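You operate a simulated robot arm through the tools that you are given. There is no shell and no other tool.

You run a simulated robot arm. Do the job below in one go: nothing can be reset, and whatever is moved stays where it is left.

Task
Dust the blocking grid and weight the red bath mat on it.
Fine: dust first; felt duster ends on the tube stand; green weight on the mat. Set down upright: felt duster, green blocking weight. What is to be rubbed or washed off counts as gone when no trace of it is left.
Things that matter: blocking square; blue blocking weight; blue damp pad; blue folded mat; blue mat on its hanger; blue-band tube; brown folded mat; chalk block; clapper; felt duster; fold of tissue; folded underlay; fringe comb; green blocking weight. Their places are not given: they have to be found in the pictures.

It is judged by the outcome, as a careful person would: the job done as asked, and still so three seconds after it is handed in. It fails if anything else is knocked over, pushed out of place, dropped, spilled or broken.

Robot
A 6-joint arm with a two-finger gripper, fixed in place. Base frame: the origin is at the foot of the arm, x ahead of it, y to its left, z up; the work surface is at about z = 0.74. Units: m, rad, N and s.
Its first joint turns from -2.897 to 2.897 rad. Payload 3.43 kg.
Tool frame: the origin (TCP) lies between the finger pads and is the grasp point; the fingertips stand 0.02 m ahead of it; z points along the fingers, y is the line along which they close. Largest opening 0.19 m; the body of the gripper starts 0.248 m behind the TCP.
Orientation is that of the tool frame in the base frame, as [roll, pitch, yaw] about the fixed x, y, z axes, in that order (R = Rz(yaw) Ry(pitch) Rx(roll)). With the fingers straight down and closing along the base's y, the tool's x points along the base's -x, its y along +y and its z along -z.

Tools
- The arm moves only by the tool servo_tool. Its arguments are lists of equal length, an entry for each row: "slide": the shift along the tool's x, y, z in cm, a list of three; "rot": the turn, a rotation vector about the tool's x, y, z in rad, a list of three; "claw": the closure, from 0 (fully open) to 1 (shut). In form: {"slide": [[tx, ty, tz], ...], "rot": [[ax, ay, az], ...], "claw": [claw, ...]}. A call has 1 to 20 rows; each row shifts and turns the commanded pose from where the row before left it, along the tool's axes as they then stand. Rows are played at 5 a second. More than 0.05 m and 0.15 rad between two rows, or a gripper value outside its range, and nothing of the call is played. A pose out of reach is approached as far as the arm can. The call stops where the force on the tool passes 40 N (or 10 N more than at its start, if that is more) or the arm is blocked; 0.2 s more then pass. The fingers move at their own pace (about 0.153 m/s each) and stop on an object; they squeeze with about 36 N. The grip force told is the motor's: it shows also when the fingers shut on nothing. Time passes only in rows, and 0.2 s behind the last, so rows that do not move let the fingers close. The reply holds the time, the measured pose of the TCP, the force on the tool along the base axes, the opening and the grip force, in the units named above and with some noise, with the torque about the TCP (base axes, N m) and any sound that the robot's microphone picked up, and new pictures: "views" is both (left out), scene, wrist or none.
- Cameras (640 x 400 px; columns grow to the right, rows downward): "scene" is fixed at [0.223, 0.6586, 1.467]; the picture's right is [-0.60, -0.80, 0.00], its down [-0.53, 0.40, -0.74] and it looks along [0.59, -0.45, -0.67] (base axes); focal length 253 px, centre (320, 200). "wrist" rides on the gripper at [0.071, -0.008, -0.288] in the tool frame; the picture's right is [0.12, 0.99, 0.00], its down [-0.96, 0.11, -0.25] and it looks along [-0.25, 0.03, 0.97] (tool axes); focal length 261 px, centre (320, 200).
- move_column(by): slides the trunk up (or, below 0, down) by that many m; the arm rides with it, the base frame stays. It gives what a move gives, with no picture.
- point_at(camera, pixels): for up to 12 pixels [column, row] of the newest picture of that camera ("zoom" is the newest enlarged one), the place [x, y, z] in the base frame of the surface seen there, good to about 0.002 m, but the place of the scene camera against the robot may be out by one fixed shift of up to 0.018 m in any direction. The clock stands still meanwhile.
- zoom(camera, box): a new picture of the part [left, top, right, bottom] of that camera's present view, enlarged. The clock stands still meanwhile.
- hand_in(): hands the job in; it is judged then, once.

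Open the gripper and draw the arm clear of the work before you hand the job in, unless the task says otherwise.

The tools are called as a command line: name --argument value ..., lists and objects as JSON in quotes. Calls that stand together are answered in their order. servo_tool: Moves the arm, as the interface text tells. Its arguments: {"type":"object","properties":{"slide":{"type":"array","items":{"type":"array","items":{"type":"number"}}},"rot":{"type":"array","items":{"type":"array","items":{"type":"number"}}},"claw":{"type":"array","items":{"type":"number"}},"views":{"type":"string","enum":["both","scene","wrist","none"]}},"required":["slide","rot","claw"]} The other tools are called the same way: move_column (by) slides the trunk up or down; point_at (camera, pixels) gives the place of the surface under pixels of a picture; zoom (camera, box) takes an enlarged picture of a part of a camera's view; hand_in () hands the job in.

At the start:

```text
time_s: 0.0
eef_pos: [0.7854, -0.2345, 1.0058]
tool_rot: [3.14, -0.002, -3.141]
wrist_force: [-0.4, 0.4, 0.5]
ft_torque: [0.0, 0.02, -0.03]
gripper_width: 0.19
grip_force: 0.1
trunk travel left (down, up): [-0.275, 0.165]
```

scene: 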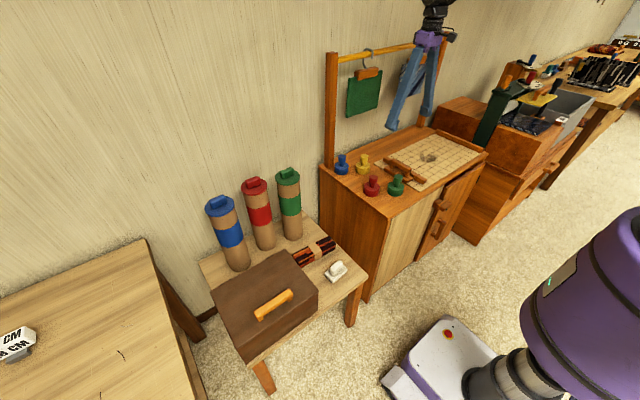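
wrist: 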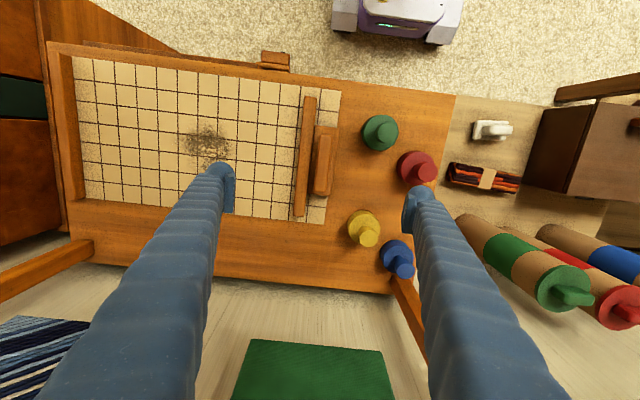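

The scene shows the cabinet top with the grid around (430,160), the four weights around (370,175), and the tube stand at (280,280). I zoom in on these areas to tell the objects apart.

zoom --camera "scene" --box '[310, 40, 500, 220]'

zoom --camera "scene" --box '[190, 150, 390, 370]'

zoom --camera "scene" --box '[430, 20, 640, 200]'

zoom --camera "wrist" --box '[40, 40, 460, 300]'

```text
2.22 times, centred on (405, 130) of scene
```

zoom: 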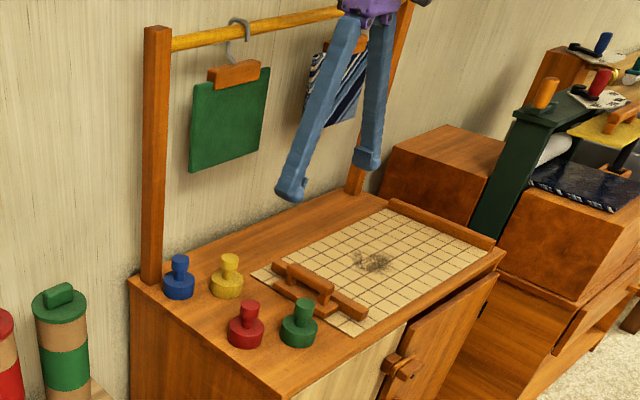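

```text
1.82 times, centred on (290, 260) of scene
```

zoom: 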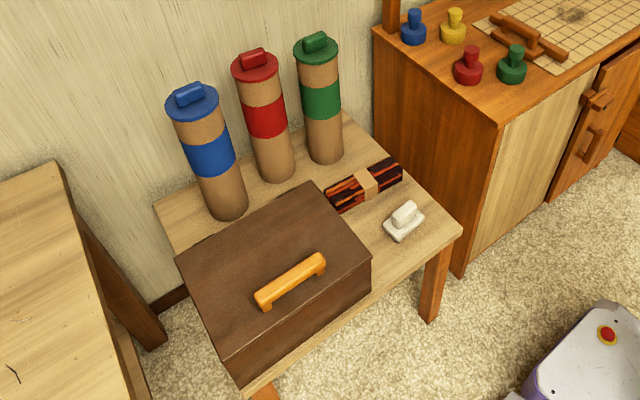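

```text
2.22 times, centred on (535, 110) of scene
```

zoom: 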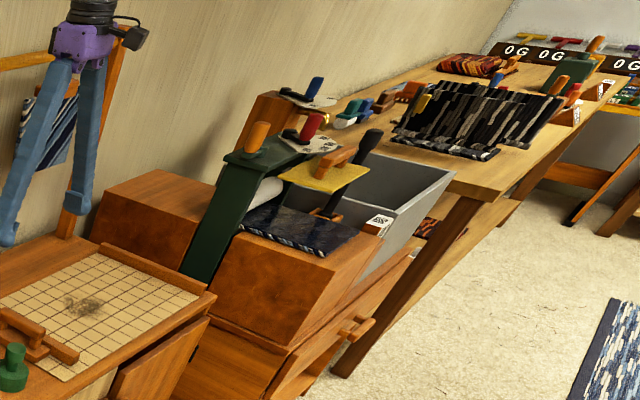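

```text
1.52 times, centred on (250, 170) of wrist
```

zoom: 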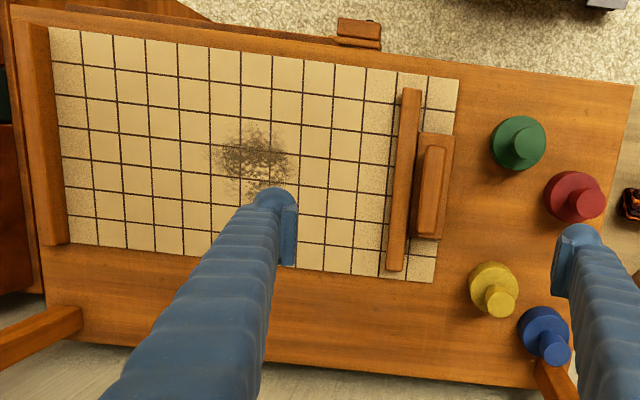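

The duster and the red mat are not yet clear; candidates lie on the right-hand benches around (520,100) and (600,60), and on the far left table at (15,345). I zoom further there.

zoom --camera "scene" --box '[480, 50, 580, 140]'

zoom --camera "scene" --box '[540, 20, 640, 110]'

zoom --camera "scene" --box '[0, 300, 100, 390]'

zoom --camera "scene" --box '[280, 220, 370, 300]'

zoom --camera "wrist" --box '[420, 90, 640, 230]'

```text
4.44 times, centred on (530, 95) of scene
```

zoom: 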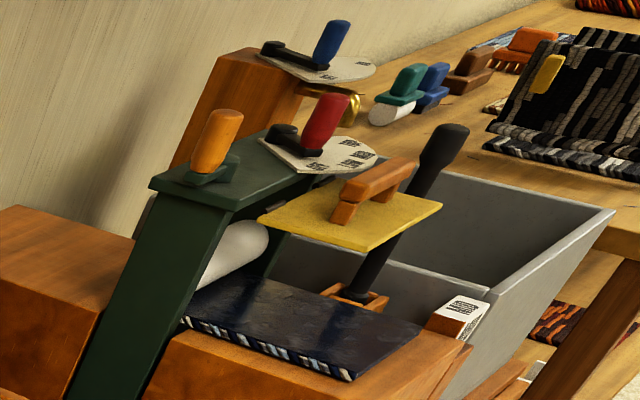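

```text
4.44 times, centred on (590, 65) of scene
```

zoom: 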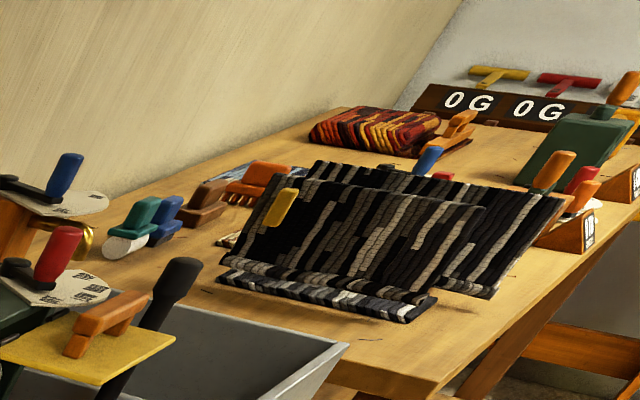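

```text
4.44 times, centred on (50, 345) of scene
```

zoom: 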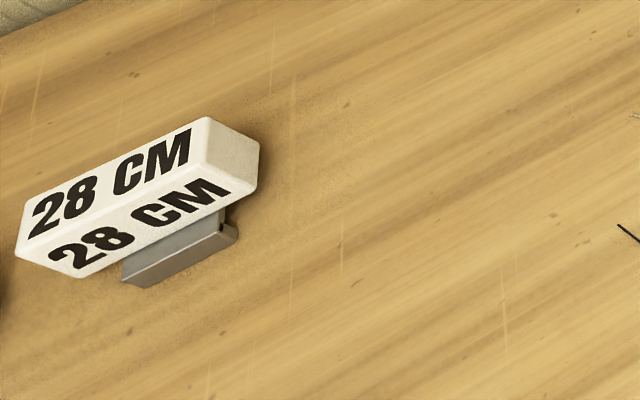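

```text
5.00 times, centred on (325, 260) of scene
```

zoom: 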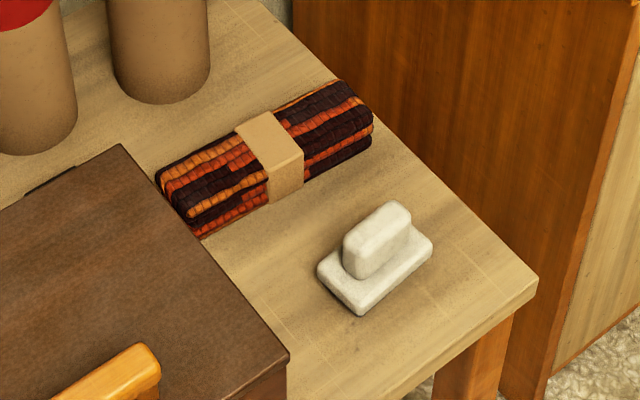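

```text
2.86 times, centred on (530, 160) of wrist
```

zoom: 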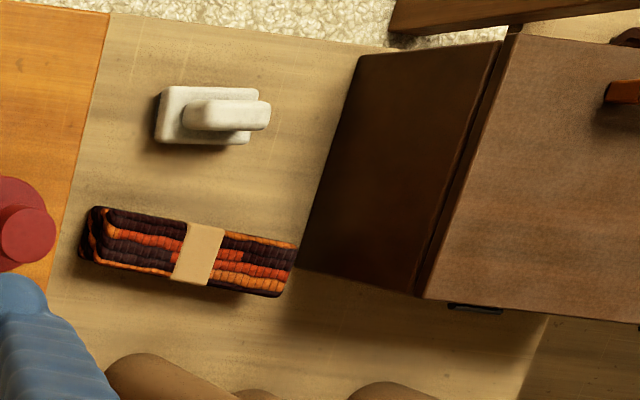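

The tube stand holds a white handled block at (335,270) and a banded dark/orange folded mat at (313,252). The right bench shows teal/white, blue, brown and orange handled things around (530,90). I measure these.

point_at --camera "scene" --pixels '[[335, 270], [313, 252], [282, 305], [521, 92], [528, 91], [550, 80], [515, 120], [522, 100], [610, 70], [600, 45], [218, 205], [254, 187]]'

point_at --camera "wrist" --pixels '[[380, 130], [416, 165], [363, 225], [400, 258], [325, 160], [305, 150], [210, 145], [330, 95], [75, 60], [315, 372], [495, 130], [483, 177]]'

point_at --camera "scene" --pixels '[[438, 212], [440, 232], [410, 245], [483, 200], [465, 110], [500, 150], [540, 165], [365, 95], [404, 95], [400, 178], [380, 190], [488, 152]]'

```text
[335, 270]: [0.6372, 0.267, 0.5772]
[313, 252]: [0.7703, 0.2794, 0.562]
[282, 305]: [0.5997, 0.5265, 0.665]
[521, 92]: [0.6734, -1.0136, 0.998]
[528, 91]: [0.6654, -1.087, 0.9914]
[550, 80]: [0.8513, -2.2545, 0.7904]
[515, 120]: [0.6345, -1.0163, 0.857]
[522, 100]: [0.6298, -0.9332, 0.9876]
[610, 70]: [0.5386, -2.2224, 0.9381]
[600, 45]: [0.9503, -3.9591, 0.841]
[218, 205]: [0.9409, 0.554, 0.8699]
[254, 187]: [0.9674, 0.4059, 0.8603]
```

```text
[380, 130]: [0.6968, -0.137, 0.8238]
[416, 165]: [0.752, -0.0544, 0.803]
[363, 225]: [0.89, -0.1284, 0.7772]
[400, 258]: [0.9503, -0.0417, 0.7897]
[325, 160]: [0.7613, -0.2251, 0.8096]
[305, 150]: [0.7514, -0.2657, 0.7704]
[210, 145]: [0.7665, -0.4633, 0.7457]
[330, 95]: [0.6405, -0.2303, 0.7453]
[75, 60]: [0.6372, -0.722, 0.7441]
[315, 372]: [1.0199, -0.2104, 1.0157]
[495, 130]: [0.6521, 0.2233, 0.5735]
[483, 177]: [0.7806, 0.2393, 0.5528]
```

```text
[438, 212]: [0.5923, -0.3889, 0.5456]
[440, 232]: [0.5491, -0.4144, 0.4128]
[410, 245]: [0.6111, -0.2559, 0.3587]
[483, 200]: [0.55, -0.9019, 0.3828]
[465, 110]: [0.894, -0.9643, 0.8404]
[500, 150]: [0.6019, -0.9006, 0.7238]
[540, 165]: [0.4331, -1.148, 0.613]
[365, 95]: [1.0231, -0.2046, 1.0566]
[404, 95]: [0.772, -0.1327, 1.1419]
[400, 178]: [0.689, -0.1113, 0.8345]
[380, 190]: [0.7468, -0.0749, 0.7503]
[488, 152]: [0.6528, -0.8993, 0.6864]
```

Most right-bench things lie beyond y = -0.9, so out of reach. I zoom tighter on a few of them and on the white block, to tell the duster from the chalk and damp pads.

zoom --camera "scene" --box '[555, 50, 605, 85]'

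zoom --camera "scene" --box '[600, 30, 640, 60]'

zoom --camera "scene" --box '[320, 250, 360, 290]'

zoom --camera "scene" --box '[380, 180, 500, 270]'

zoom --camera "wrist" --box '[560, 60, 640, 240]'

```text
11.43 times, centred on (580, 68) of scene
```

zoom: 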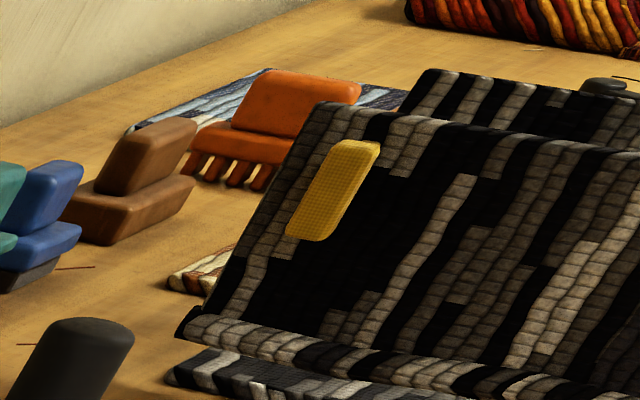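

```text
13.33 times, centred on (620, 45) of scene
```

zoom: 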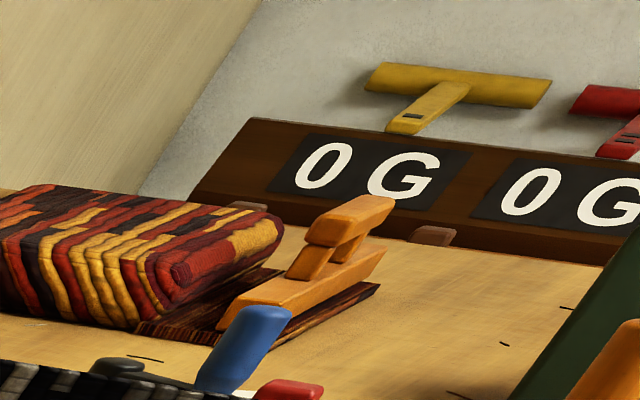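

```text
10.00 times, centred on (340, 270) of scene
```

zoom: 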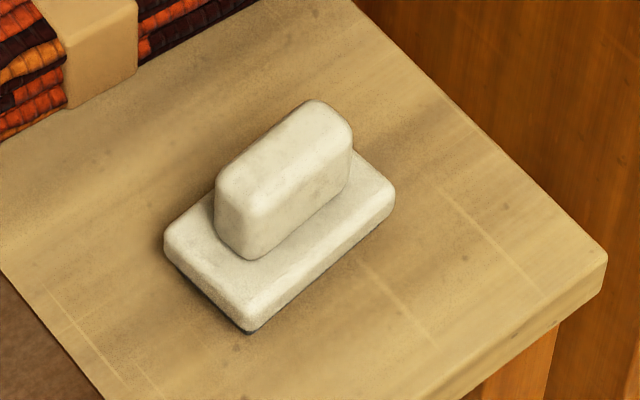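

```text
4.44 times, centred on (440, 225) of scene
```

zoom: 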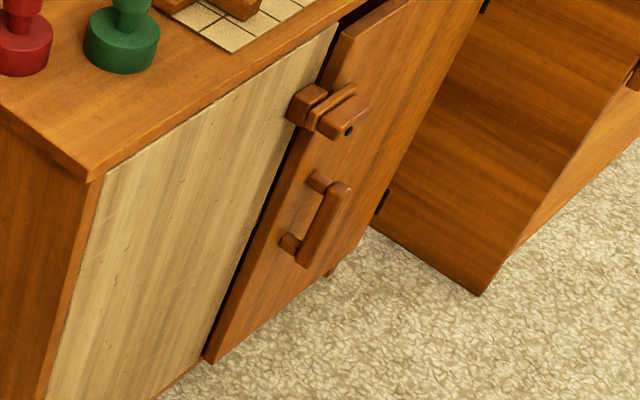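

```text
2.22 times, centred on (600, 150) of wrist
```

zoom: 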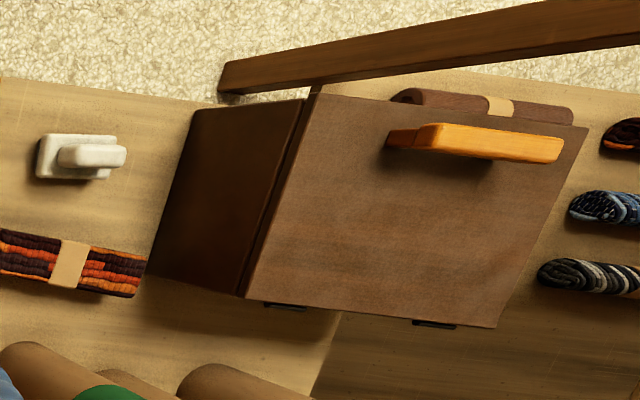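

The stand's brown box has a hinged lid with an orange handle, and the cabinet door has a latch. I move the arm up and left over the stand to look with the wrist camera.

servo_tool --slide '[[3, 0, -5], [3, 0, -3], [3, 5, 0], [3, 5, 0], [3, 5, 0], [3, 5, 0], [0, 5, 0], [0, 5, 0], [0, 5, 0], [0, 5, 0], [0, 5, 0], [0, 5, 0], [0, 5, 0], [0, 5, 0]]' --rot '[[0, 0, 0], [0, 0, 0], [0, 0, 0], [0, 0, 0], [0, 0, 0], [0, 0, 0], [0, 0, 0], [0, 0, 0], [0, 0, 0], [0, 0, 0], [0, 0, 0], [0, 0, 0], [0, 0, 0], [0, 0, 0]]' --claw '[0, 0, 0, 0, 0, 0, 0, 0, 0, 0, 0, 0, 0, 0]'

```text
refused: row 1 steps farther than a row can; nothing moved
```

The row limit counts the whole step, so I use smaller diagonal steps for the same move.

servo_tool --slide '[[3, 0, -3.9], [3, 0, -3.9], [2.5, 4, 0], [2.5, 4, 0], [2.5, 4, 0], [2.5, 4, 0], [0, 5, 0], [0, 5, 0], [0, 5, 0], [0, 5, 0], [0, 5, 0], [0, 5, 0], [0, 5, 0], [0, 5, 0]]' --rot '[[0, 0, 0], [0, 0, 0], [0, 0, 0], [0, 0, 0], [0, 0, 0], [0, 0, 0], [0, 0, 0], [0, 0, 0], [0, 0, 0], [0, 0, 0], [0, 0, 0], [0, 0, 0], [0, 0, 0], [0, 0, 0]]' --claw '[0, 0, 0, 0, 0, 0, 0, 0, 0, 0, 0, 0, 0, 0]'

```text
time_s: 3.0
eef_pos: [0.6254, 0.3274, 1.0832]
tool_rot: [-3.141, -0.001, -3.141]
wrist_force: [0.3, -0.2, 0.4]
ft_torque: [-0.1, -0.02, 0.0]
gripper_width: 0.19
grip_force: 0.0
trunk travel left (down, up): [-0.275, 0.165]
```

scene: 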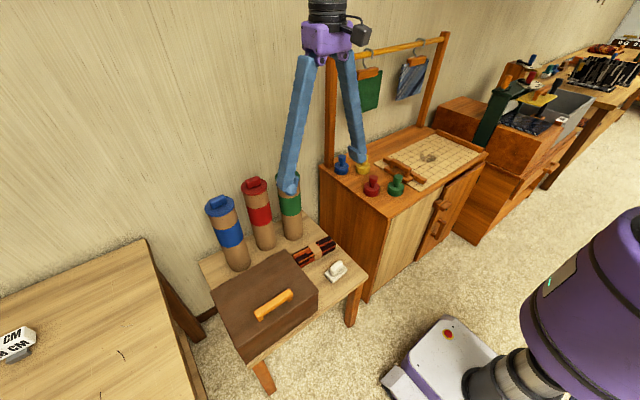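
wrist: 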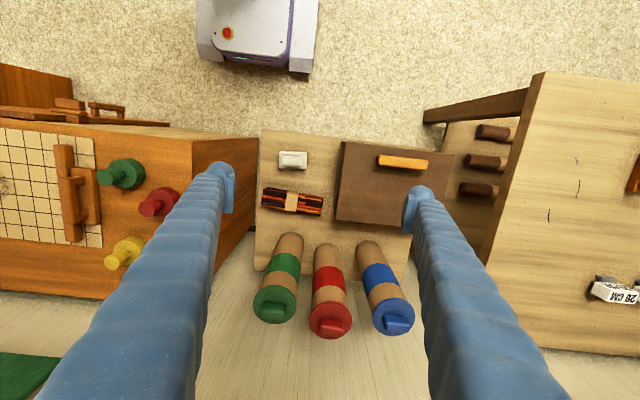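

From above, the box sits at (395,180) with tubes at (275,290), (328,300), (385,300), and the side table's lower shelf shows dark items around (480,165). I zoom in there.

zoom --camera "wrist" --box '[240, 120, 460, 340]'

zoom --camera "wrist" --box '[430, 70, 640, 310]'

zoom --camera "wrist" --box '[0, 50, 200, 310]'

```text
1.82 times, centred on (350, 230) of wrist
```

zoom: 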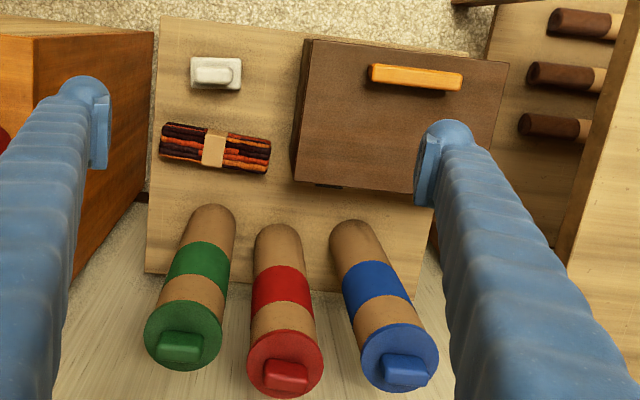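

```text
1.67 times, centred on (535, 190) of wrist
```

zoom: 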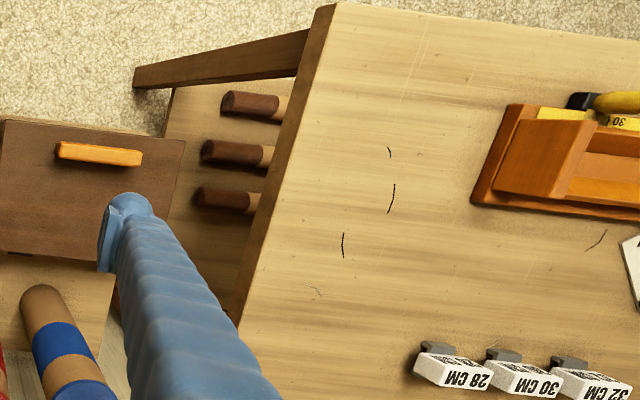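

```text
1.54 times, centred on (100, 180) of wrist
```

zoom: 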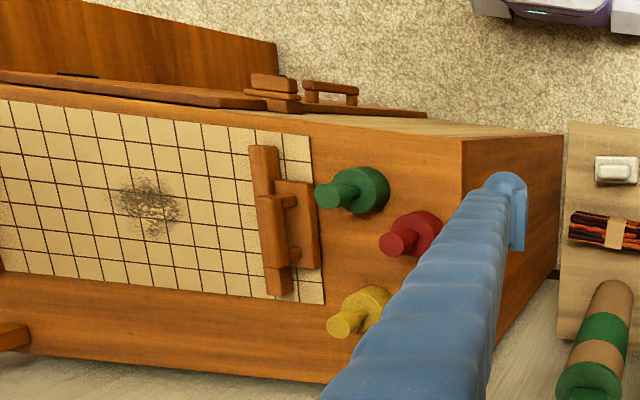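

I look once more at the teal/white and blue things at (571,70) in the scene and at the rest of the rail and the cabinet next to it, before going to the right side.

zoom --camera "scene" --box '[558, 60, 586, 82]'

zoom --camera "scene" --box '[340, 30, 440, 130]'

zoom --camera "wrist" --box '[250, 140, 340, 220]'

zoom --camera "scene" --box '[480, 60, 560, 140]'

```text
16.00 times, centred on (572, 71) of scene
```

zoom: 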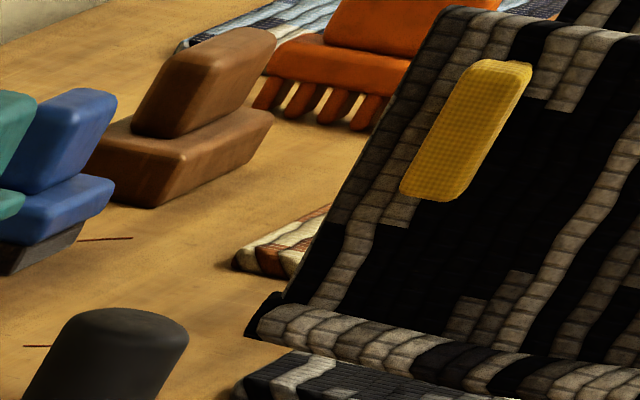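

```text
4.00 times, centred on (390, 80) of scene
```

zoom: 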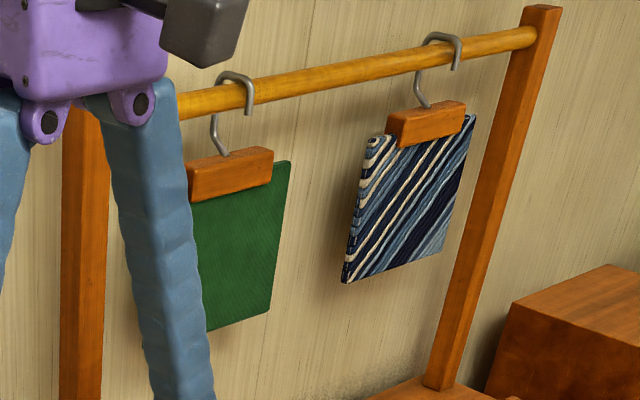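

```text
5.00 times, centred on (295, 180) of wrist
```

zoom: 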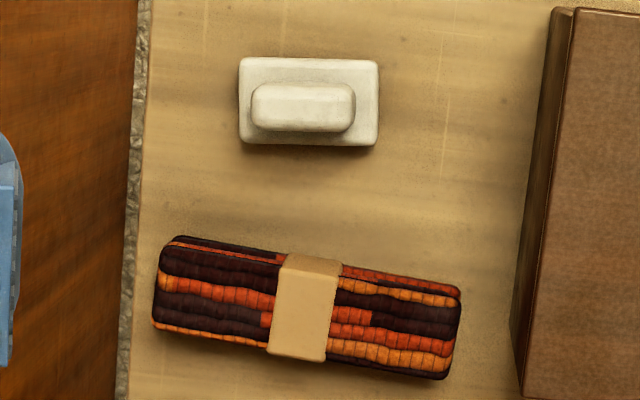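

```text
5.00 times, centred on (520, 100) of scene
```

zoom: 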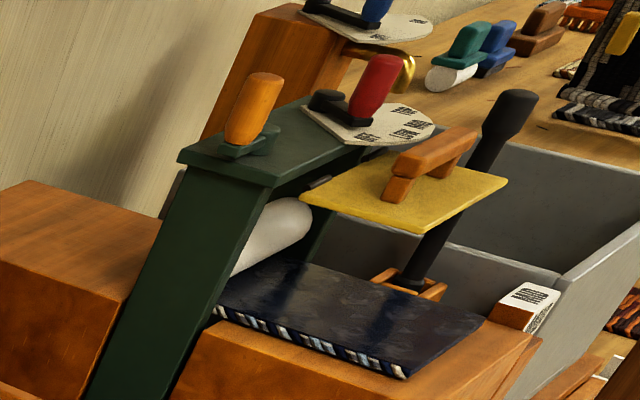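

The white block's underside edge looks darker in the scene view; I zoom in as tightly as possible there and on the box's side and latch areas.

zoom --camera "scene" --box '[326, 260, 348, 284]'

zoom --camera "scene" --box '[205, 245, 325, 365]'

zoom --camera "wrist" --box '[440, 110, 520, 210]'

zoom --camera "scene" --box '[425, 190, 460, 220]'

```text
16.00 times, centred on (337, 272) of scene
```

zoom: 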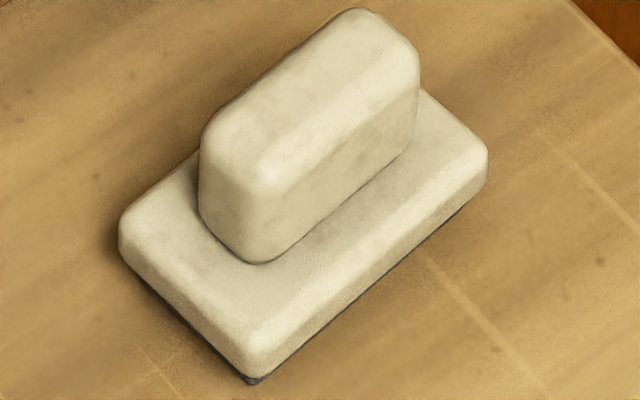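

```text
3.33 times, centred on (265, 305) of scene
```

zoom: 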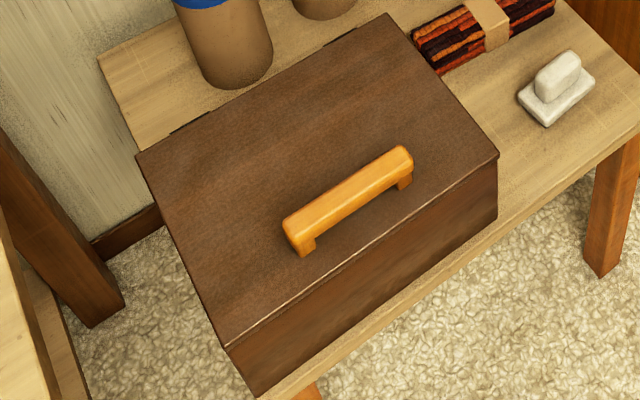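

```text
4.00 times, centred on (480, 160) of wrist
```

zoom: 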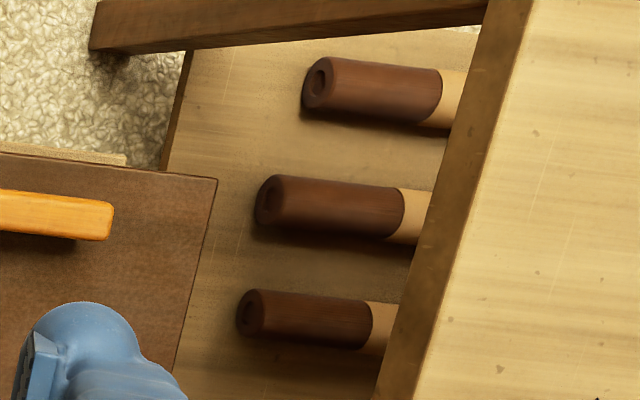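

```text
13.33 times, centred on (442, 205) of scene
```

zoom: 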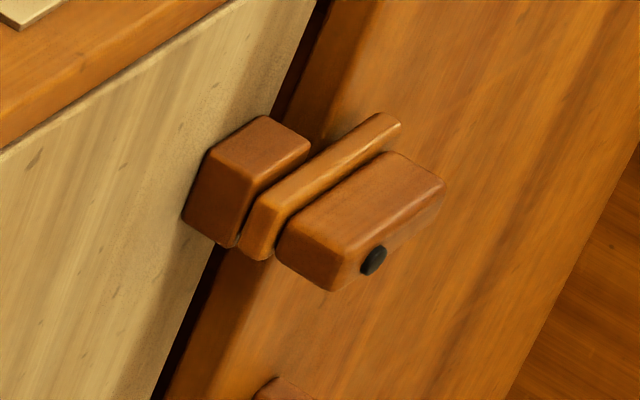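

The thin dark felt sole at the base of the white block at (335,270) marks it as the felt duster. Next I measure the duster, box, handle, and tubes from the wrist picture.

point_at --camera "wrist" --pixels '[[293, 159], [281, 152], [306, 152], [305, 167], [281, 167], [345, 143], [452, 155], [338, 220], [380, 160], [427, 165], [404, 162], [404, 190]]'

point_at --camera "scene" --pixels '[[440, 197], [447, 200], [433, 228], [442, 225], [474, 205], [410, 262], [418, 235], [455, 165], [245, 360], [236, 330], [318, 290], [273, 303]]'

point_at --camera "wrist" --pixels '[[277, 310], [331, 323], [397, 320], [270, 145], [300, 215], [262, 190], [322, 215], [290, 205], [475, 165], [440, 240], [265, 265], [100, 110]]'

```text
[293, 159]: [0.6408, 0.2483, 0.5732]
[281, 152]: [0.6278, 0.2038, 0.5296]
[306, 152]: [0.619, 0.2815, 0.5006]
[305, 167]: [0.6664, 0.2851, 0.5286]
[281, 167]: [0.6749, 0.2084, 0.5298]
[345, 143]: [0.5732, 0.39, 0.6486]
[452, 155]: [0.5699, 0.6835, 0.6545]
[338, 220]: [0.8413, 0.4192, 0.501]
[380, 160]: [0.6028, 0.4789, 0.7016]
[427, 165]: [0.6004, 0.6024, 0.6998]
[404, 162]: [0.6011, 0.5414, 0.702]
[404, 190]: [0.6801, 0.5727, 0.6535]
```

```text
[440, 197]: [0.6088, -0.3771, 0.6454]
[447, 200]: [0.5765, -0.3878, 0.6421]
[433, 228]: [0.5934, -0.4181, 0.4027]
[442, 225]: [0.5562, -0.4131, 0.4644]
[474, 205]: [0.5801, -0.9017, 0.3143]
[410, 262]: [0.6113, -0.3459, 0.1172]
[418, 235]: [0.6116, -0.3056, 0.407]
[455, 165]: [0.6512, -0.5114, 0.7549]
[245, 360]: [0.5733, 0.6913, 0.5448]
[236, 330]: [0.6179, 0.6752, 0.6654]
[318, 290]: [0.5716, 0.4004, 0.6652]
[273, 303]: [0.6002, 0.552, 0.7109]
```

```text
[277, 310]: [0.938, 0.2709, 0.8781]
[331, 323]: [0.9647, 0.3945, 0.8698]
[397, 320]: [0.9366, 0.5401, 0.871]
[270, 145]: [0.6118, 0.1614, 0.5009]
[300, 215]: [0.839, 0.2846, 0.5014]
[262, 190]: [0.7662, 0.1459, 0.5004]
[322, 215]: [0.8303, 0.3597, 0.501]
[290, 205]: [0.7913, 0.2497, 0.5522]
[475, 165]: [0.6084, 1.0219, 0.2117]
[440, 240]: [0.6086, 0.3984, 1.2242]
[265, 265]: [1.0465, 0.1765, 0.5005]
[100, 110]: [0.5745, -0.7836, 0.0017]
```

Stand top is z≈0.50; the duster centre is about (0.645, 0.245), top at z≈0.573. The box spans y 0.39–0.68. I descend above the duster to z≈0.75 and look again.

servo_tool --slide '[[-1, -4.1, 0], [-1, -4.1, 0], [0, 0, 5], [0, 0, 5], [0, 0, 5], [0, 0, 5], [0, 0, 5], [0, 0, 5], [0, 0, 3]]' --rot '[[0, 0, 0], [0, 0, 0], [0, 0, 0], [0, 0, 0], [0, 0, 0], [0, 0, 0], [0, 0, 0], [0, 0, 0], [0, 0, 0]]' --claw '[0, 0, 0, 0, 0, 0, 0, 0, 0]'

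```text
time_s: 5.0
eef_pos: [0.646, 0.2432, 0.7545]
tool_rot: [3.141, 0.0, -3.14]
wrist_force: [0.5, 0.7, 1.0]
ft_torque: [0.0, 0.01, 0.01]
gripper_width: 0.19
grip_force: 0.2
trunk travel left (down, up): [-0.275, 0.165]
```

scene: 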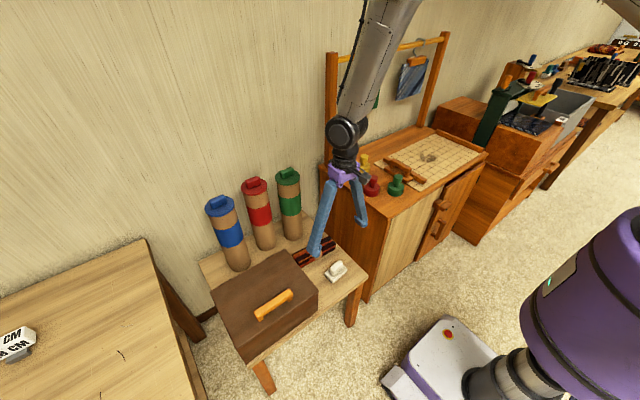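
wrist: 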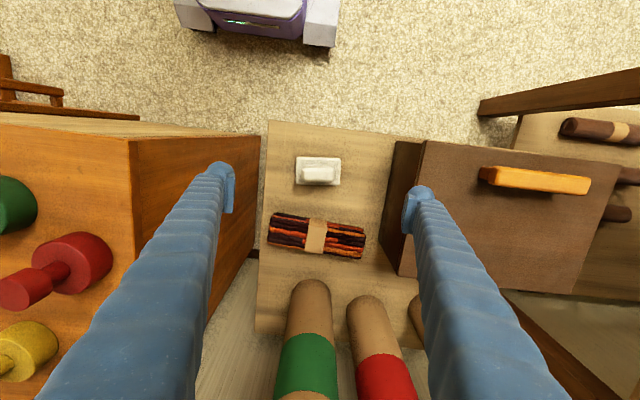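

The duster is at (318,171) in the wrist view, roughly between the fingers. I zoom in to measure its handle and base edges.

zoom --camera "wrist" --box '[280, 145, 360, 195]'

point_at --camera "wrist" --pixels '[[318, 174], [304, 174], [332, 174], [318, 168], [318, 180], [297, 160], [339, 160], [339, 183], [297, 183], [395, 145], [300, 190], [135, 142]]'

```text
8.00 times, centred on (320, 170) of wrist
```

zoom: 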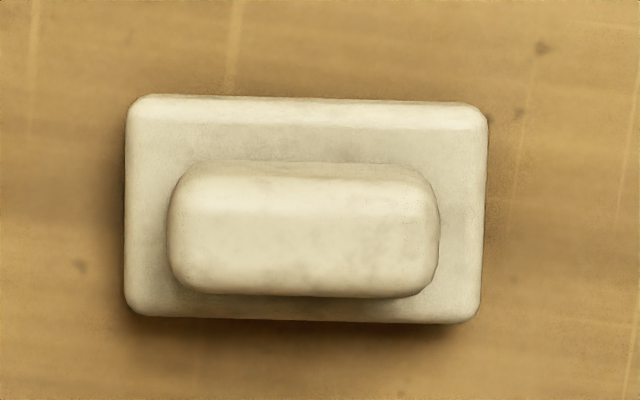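

```text
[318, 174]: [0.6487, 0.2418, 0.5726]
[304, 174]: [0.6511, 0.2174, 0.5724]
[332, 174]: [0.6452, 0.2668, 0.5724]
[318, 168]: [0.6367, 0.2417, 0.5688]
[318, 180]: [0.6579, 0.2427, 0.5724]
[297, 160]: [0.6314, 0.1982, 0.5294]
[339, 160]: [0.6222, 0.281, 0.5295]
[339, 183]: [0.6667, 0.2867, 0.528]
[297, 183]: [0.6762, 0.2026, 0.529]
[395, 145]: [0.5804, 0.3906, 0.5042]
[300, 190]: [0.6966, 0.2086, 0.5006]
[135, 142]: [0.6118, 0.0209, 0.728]
```

The duster is turned about 0.11 rad counter-clockwise, with its handle centre near (0.648, 0.242) and handle top at z 0.5725. I turn the tool to match, go down to z≈0.557 and close.

servo_tool --slide '[[-0.2, -0.1, 0], [0, 0, 5], [0, 0, 5], [0, 0, 5], [0, 0, 4.7], [0, 0, 0], [0, 0, 0], [0, 0, 0], [0, 0, 0], [0, 0, 0]]' --rot '[[0, 0, -0.11], [0, 0, 0], [0, 0, 0], [0, 0, 0], [0, 0, 0], [0, 0, 0], [0, 0, 0], [0, 0, 0], [0, 0, 0], [0, 0, 0]]' --claw '[0, 0, 0, 0, 0, 0, 0.8, 0.8, 0.8, 0.8]'

```text
time_s: 7.2
eef_pos: [0.6464, 0.2437, 0.5584]
tool_rot: [-3.141, 0.001, -3.03]
wrist_force: [-0.5, 1.8, 3.3]
ft_torque: [-0.01, 0.04, -0.08]
gripper_width: 0.062
grip_force: 36.4
trunk travel left (down, up): [-0.275, 0.165]
```

scene: 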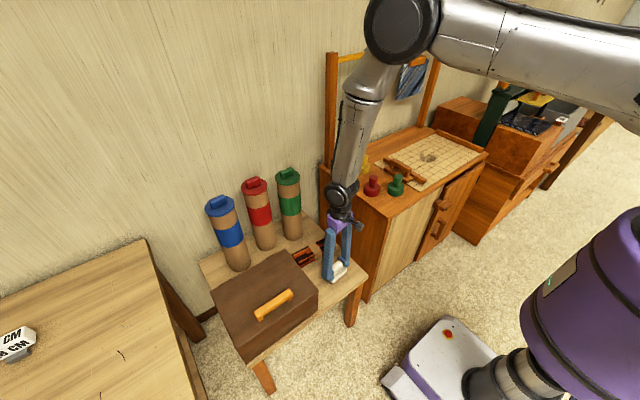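
wrist: 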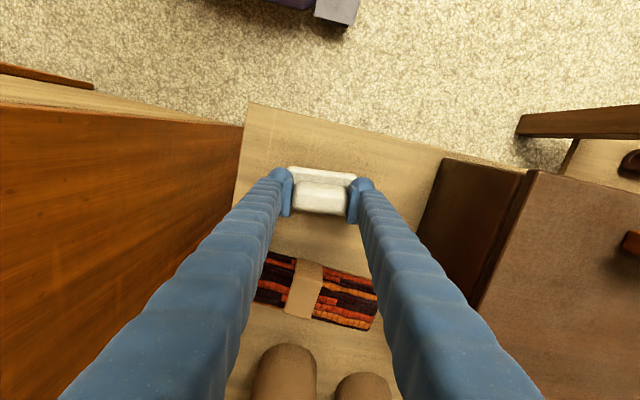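

The handle is gripped at 0.062 m. I lift straight up to z≈0.98, well above the weights, then carry it over toward the smudge at about (0.766, -0.463), squaring the tool on the way.

servo_tool --slide '[[0, 0, -2], [0, 0, -5], [0, 0, -5], [0, 0, -5], [0, 0, -5], [0, 0, -5], [0, 0, -5], [0, 0, -5], [0, 0, -5]]' --rot '[[0, 0, 0], [0, 0, 0], [0, 0, 0], [0, 0, 0], [0, 0, 0], [0, 0, 0], [0, 0, 0], [0, 0, 0], [0, 0, 0.11]]' --claw '[0.8, 0.8, 0.8, 0.8, 0.8, 0.8, 0.8, 0.8, 0.8]' --views "none"

servo_tool --slide '[[0, -5, 0], [0, -5, 0], [0, -5, 0], [0, -5, 0], [0, -5, 0], [0, -5, 0], [0, -5, 0], [0, -5, 0], [0, -5, 0], [0, -5, 0], [-2, -4, 0], [-2, -4, 0], [-2, -4, 0], [-2, -2, 0]]' --rot '[[0, 0, 0], [0, 0, 0], [0, 0, 0], [0, 0, 0], [0, 0, 0], [0, 0, 0], [0, 0, 0], [0, 0, 0], [0, 0, 0], [0, 0, 0], [0, 0, 0], [0, 0, 0], [0, 0, 0], [0, 0, 0]]' --claw '[0.8, 0.8, 0.8, 0.8, 0.8, 0.8, 0.8, 0.8, 0.8, 0.8, 0.8, 0.8, 0.8, 0.8]'

```text
time_s: 9.2
eef_pos: [0.6455, 0.2422, 0.9773]
tool_rot: [-3.142, 0.0, 3.141]
wrist_force: [-0.1, -0.6, -2.7]
ft_torque: [0.02, -0.11, 0.02]
gripper_width: 0.0621
grip_force: 35.7
trunk travel left (down, up): [-0.275, 0.165]
```

```text
time_s: 12.2
eef_pos: [0.7293, -0.3963, 0.9755]
tool_rot: [-3.141, -0.001, -3.139]
wrist_force: [0.5, -0.4, -2.1]
ft_torque: [0.0, 0.04, -0.01]
gripper_width: 0.0622
grip_force: 36.1
trunk travel left (down, up): [-0.275, 0.165]
```

scene: 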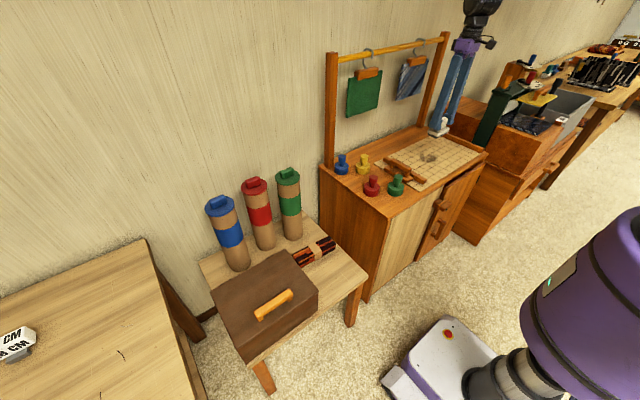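
wrist: 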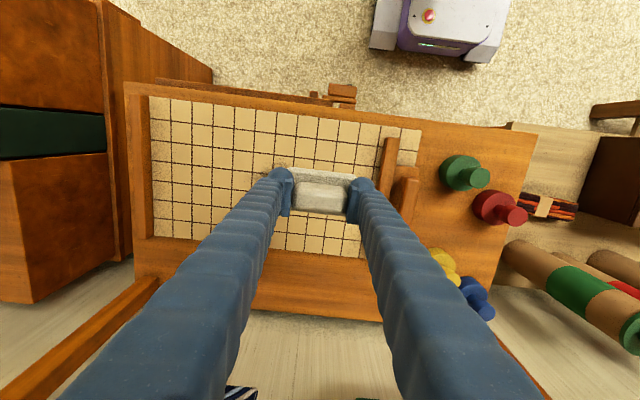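

The duster hides the smudge in the wrist view, so I zoom the scene view on the grid around (430,157) to outline it.

zoom --camera "scene" --box '[400, 130, 480, 185]'

zoom --camera "wrist" --box '[130, 70, 440, 270]'

point_at --camera "wrist" --pixels '[[150, 98], [420, 130], [360, 257], [153, 233], [137, 170], [390, 137], [380, 190], [213, 99], [192, 133], [358, 256], [410, 185], [340, 90]]'

point_at --camera "scene" --pixels '[[429, 157], [423, 155], [436, 157], [430, 153], [429, 162], [384, 165], [424, 190], [484, 152], [437, 133]]'

```text
7.27 times, centred on (440, 158) of scene
```

zoom: 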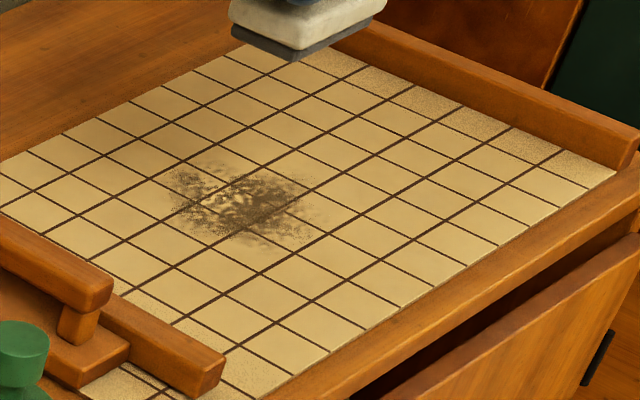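

```text
2.00 times, centred on (285, 170) of wrist
```

zoom: 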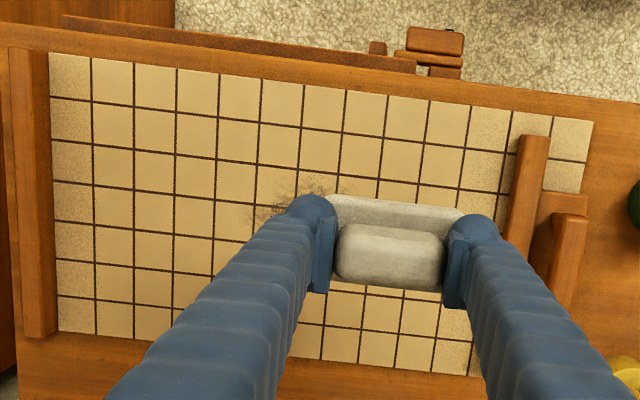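

```text
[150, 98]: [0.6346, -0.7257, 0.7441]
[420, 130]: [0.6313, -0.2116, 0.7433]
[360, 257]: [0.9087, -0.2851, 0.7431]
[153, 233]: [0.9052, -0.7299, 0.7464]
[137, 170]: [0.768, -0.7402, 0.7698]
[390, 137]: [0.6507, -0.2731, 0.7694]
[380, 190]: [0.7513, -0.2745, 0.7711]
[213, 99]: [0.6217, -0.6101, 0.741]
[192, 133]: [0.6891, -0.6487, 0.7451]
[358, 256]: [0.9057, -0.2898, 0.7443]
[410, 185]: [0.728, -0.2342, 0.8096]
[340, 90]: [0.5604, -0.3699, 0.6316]
```

```text
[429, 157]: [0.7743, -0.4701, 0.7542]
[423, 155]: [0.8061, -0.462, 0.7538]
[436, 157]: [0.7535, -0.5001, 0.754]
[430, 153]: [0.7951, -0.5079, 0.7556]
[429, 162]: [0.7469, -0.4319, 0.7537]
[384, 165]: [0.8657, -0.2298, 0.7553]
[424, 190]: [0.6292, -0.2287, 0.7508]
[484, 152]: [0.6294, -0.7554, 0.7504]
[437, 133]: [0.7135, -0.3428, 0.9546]
```

The sole seen in the zoom is grey felt, confirming it as the duster. The smudge spans roughly x 0.72–0.81, y -0.53…-0.42; I lower the duster near (0.70, -0.40), just above the grid (contact expected at TCP z≈0.803).

servo_tool --slide '[[3, 0, 0], [0, 0, 5], [0, 0, 5], [0, 0, 5], [0, 0, 1], [0, 0, 0.5]]' --rot '[[0, 0, 0], [0, 0, 0], [0, 0, 0], [0, 0, 0], [0, 0, 0], [0, 0, 0]]' --claw '[0.8, 0.8, 0.8, 0.8, 0.8, 0.8]' --views "both"

```text
time_s: 13.6
eef_pos: [0.6972, -0.3962, 0.8089]
tool_rot: [-3.141, -0.004, -3.139]
wrist_force: [0.1, 0.6, -1.9]
ft_torque: [-0.04, 0.02, 0.02]
gripper_width: 0.0618
grip_force: 36.0
trunk travel left (down, up): [-0.275, 0.165]
```

scene: 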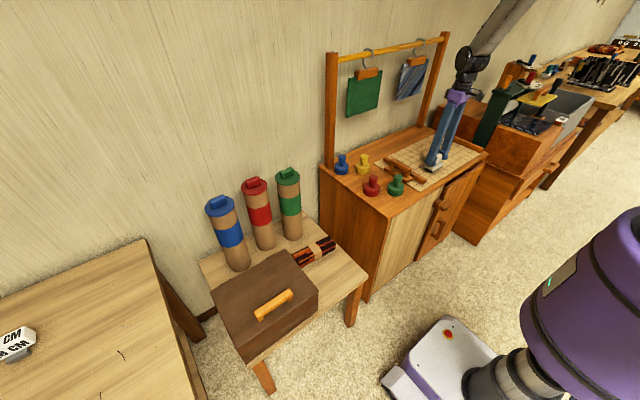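
wrist: 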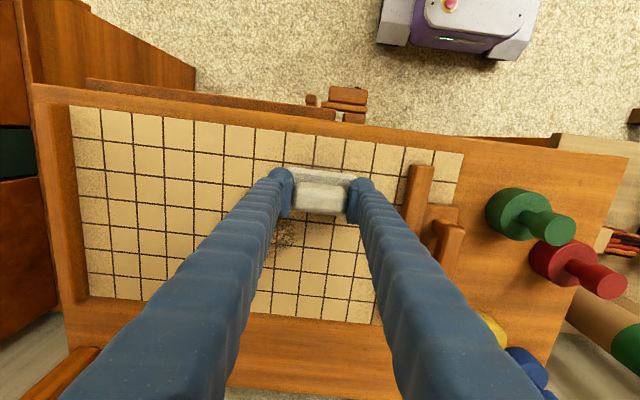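

The duster hangs about 7 mm above the grid, with the smudge visible beyond it near (285,230). I creep down to find contact.

servo_tool --slide '[[0, 0, 0.3], [0, 0, 0.2], [0, 0, 0.2]]' --rot '[[0, 0, 0], [0, 0, 0], [0, 0, 0]]' --claw '[0.8, 0.8, 0.8]' --views "none"

```text
time_s: 14.4
eef_pos: [0.6967, -0.3968, 0.8039]
tool_rot: [3.141, 0.0, -3.141]
wrist_force: [-0.2, -0.5, -2.3]
ft_torque: [0.03, -0.05, -0.03]
gripper_width: 0.062
grip_force: 36.0
trunk travel left (down, up): [-0.275, 0.165]
```

No contact force yet at z 0.804; I go 2 mm lower at a time.

servo_tool --slide '[[0, 0, 0.2], [0, 0, 0.15]]' --rot '[[0, 0, 0], [0, 0, 0]]' --claw '[0.8, 0.8]' --views "none"

```text
time_s: 15.0
eef_pos: [0.6987, -0.396, 0.8019]
tool_rot: [-3.14, 0.001, 3.141]
wrist_force: [-2.0, 1.1, 4.9]
ft_torque: [0.22, 0.03, 0.0]
gripper_width: 0.062
grip_force: 35.1
trunk travel left (down, up): [-0.275, 0.165]
```

Contact is made, at about 7 N. I rub in x strokes of 14 cm while stepping toward -y across the smudge.

servo_tool --slide '[[-3.5, 0, 0], [-3.5, 0, 0], [-3.5, 0, 0], [-3.5, 0, 0], [0, -3, 0], [3.5, 0, 0], [3.5, 0, 0], [3.5, 0, 0], [3.5, 0, 0], [0, -3, 0], [-3.5, 0, 0], [-3.5, 0, 0], [-3.5, 0, 0], [-3.5, 0, 0], [0, -3, 0], [3.5, 0, 0], [3.5, 0, 0], [3.5, 0, 0], [3.5, 0, 0], [0, -3, 0]]' --rot '[[0, 0, 0], [0, 0, 0], [0, 0, 0], [0, 0, 0], [0, 0, 0], [0, 0, 0], [0, 0, 0], [0, 0, 0], [0, 0, 0], [0, 0, 0], [0, 0, 0], [0, 0, 0], [0, 0, 0], [0, 0, 0], [0, 0, 0], [0, 0, 0], [0, 0, 0], [0, 0, 0], [0, 0, 0], [0, 0, 0]]' --claw '[0.8, 0.8, 0.8, 0.8, 0.8, 0.8, 0.8, 0.8, 0.8, 0.8, 0.8, 0.8, 0.8, 0.8, 0.8, 0.8, 0.8, 0.8, 0.8, 0.8]'

```text
time_s: 19.2
eef_pos: [0.697, -0.5174, 0.8013]
tool_rot: [-3.141, -0.002, -3.141]
wrist_force: [0.1, 0.0, -1.4]
ft_torque: [-0.1, 0.0, -0.01]
gripper_width: 0.0622
grip_force: 36.0
trunk travel left (down, up): [-0.275, 0.165]
```

scene: 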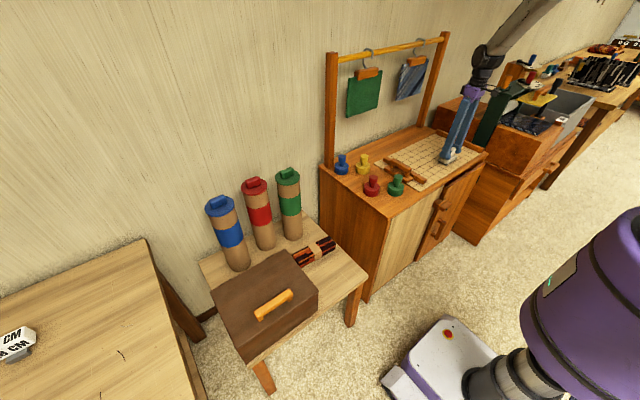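
wrist: 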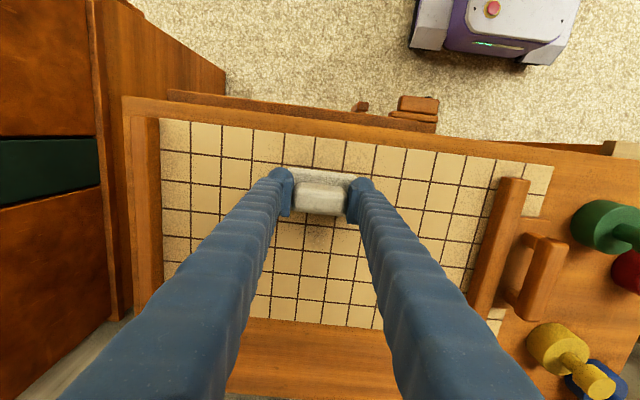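

The smudge looks much reduced; a trace remains near (318,235). I zoom both views on it.

zoom --camera "wrist" --box '[240, 180, 400, 300]'

zoom --camera "scene" --box '[400, 130, 480, 185]'

```text
3.33 times, centred on (320, 240) of wrist
```

zoom: 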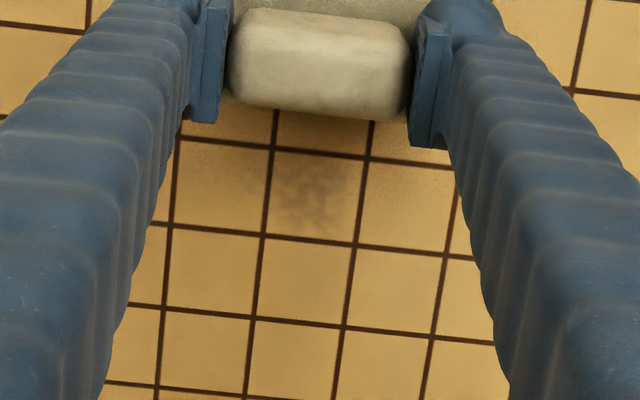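

```text
7.27 times, centred on (440, 158) of scene
```

zoom: 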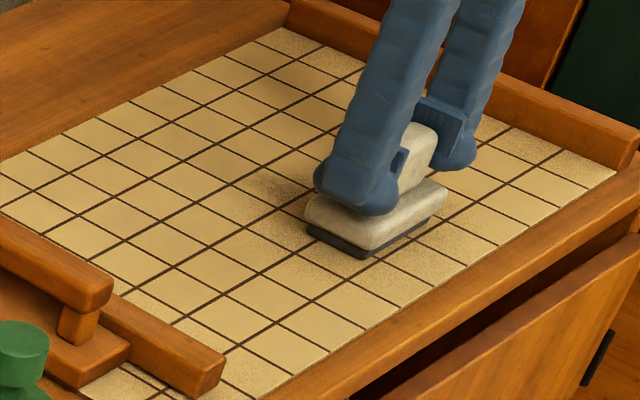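

Most is gone; a faint patch remains just beyond the duster around y≈-0.51. I press 1.5 mm more and repeat strokes from y -0.52 to -0.55 and back.

servo_tool --slide '[[0, 0, 0.15], [-3.5, 0, 0], [-3.5, 0, 0], [-3.5, 0, 0], [-3.5, 0, 0], [0, -3, 0], [3.5, 0, 0], [3.5, 0, 0], [3.5, 0, 0], [3.5, 0, 0], [0, 4, 0], [-3.5, 0, 0], [-3.5, 0, 0], [-3.5, 0, 0], [-3.5, 0, 0], [0, 3, 0], [3.5, 0, 0], [3.5, 0, 0], [3.5, 0, 0], [3.5, 0, 0]]' --rot '[[0, 0, 0], [0, 0, 0], [0, 0, 0], [0, 0, 0], [0, 0, 0], [0, 0, 0], [0, 0, 0], [0, 0, 0], [0, 0, 0], [0, 0, 0], [0, 0, 0], [0, 0, 0], [0, 0, 0], [0, 0, 0], [0, 0, 0], [0, 0, 0], [0, 0, 0], [0, 0, 0], [0, 0, 0], [0, 0, 0]]' --claw '[0.8, 0.8, 0.8, 0.8, 0.8, 0.8, 0.8, 0.8, 0.8, 0.8, 0.8, 0.8, 0.8, 0.8, 0.8, 0.8, 0.8, 0.8, 0.8, 0.8]'

zoom --camera "scene" --box '[400, 130, 480, 185]'

zoom --camera "wrist" --box '[120, 90, 520, 330]'

```text
time_s: 23.4
eef_pos: [0.6947, -0.4772, 0.7997]
tool_rot: [3.139, -0.001, 3.141]
wrist_force: [-3.7, 0.2, 8.3]
ft_torque: [-0.36, -0.12, -0.15]
gripper_width: 0.0626
grip_force: 36.4
trunk travel left (down, up): [-0.275, 0.165]
```

scene: 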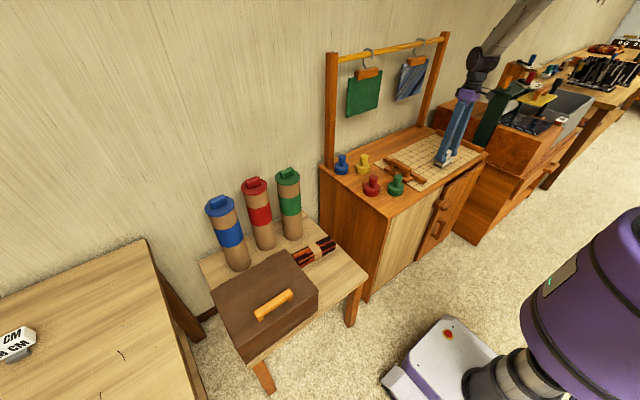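
wrist: 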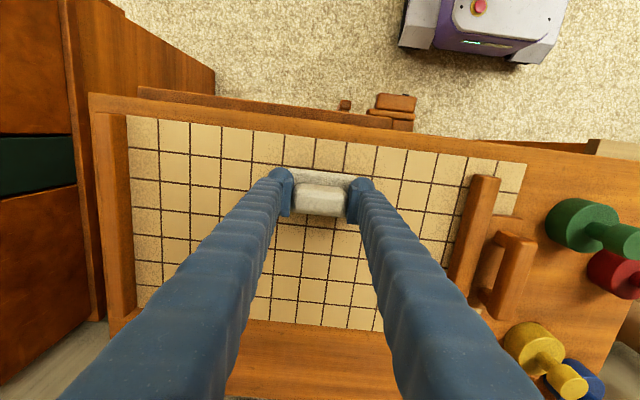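

```text
7.27 times, centred on (440, 158) of scene
```

zoom: 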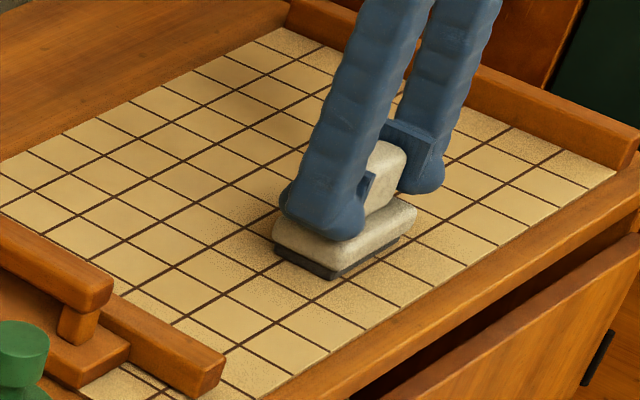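

```text
1.60 times, centred on (320, 210) of wrist
```

zoom: 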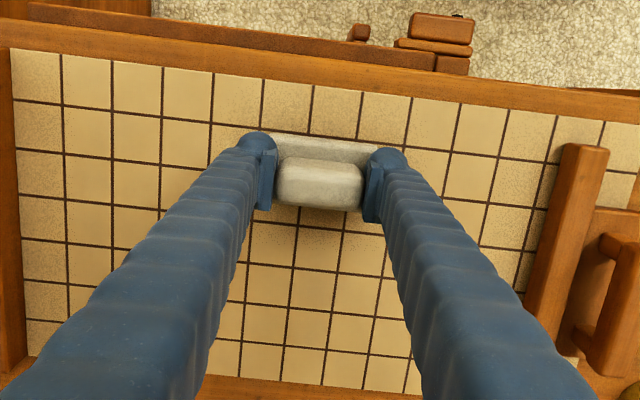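

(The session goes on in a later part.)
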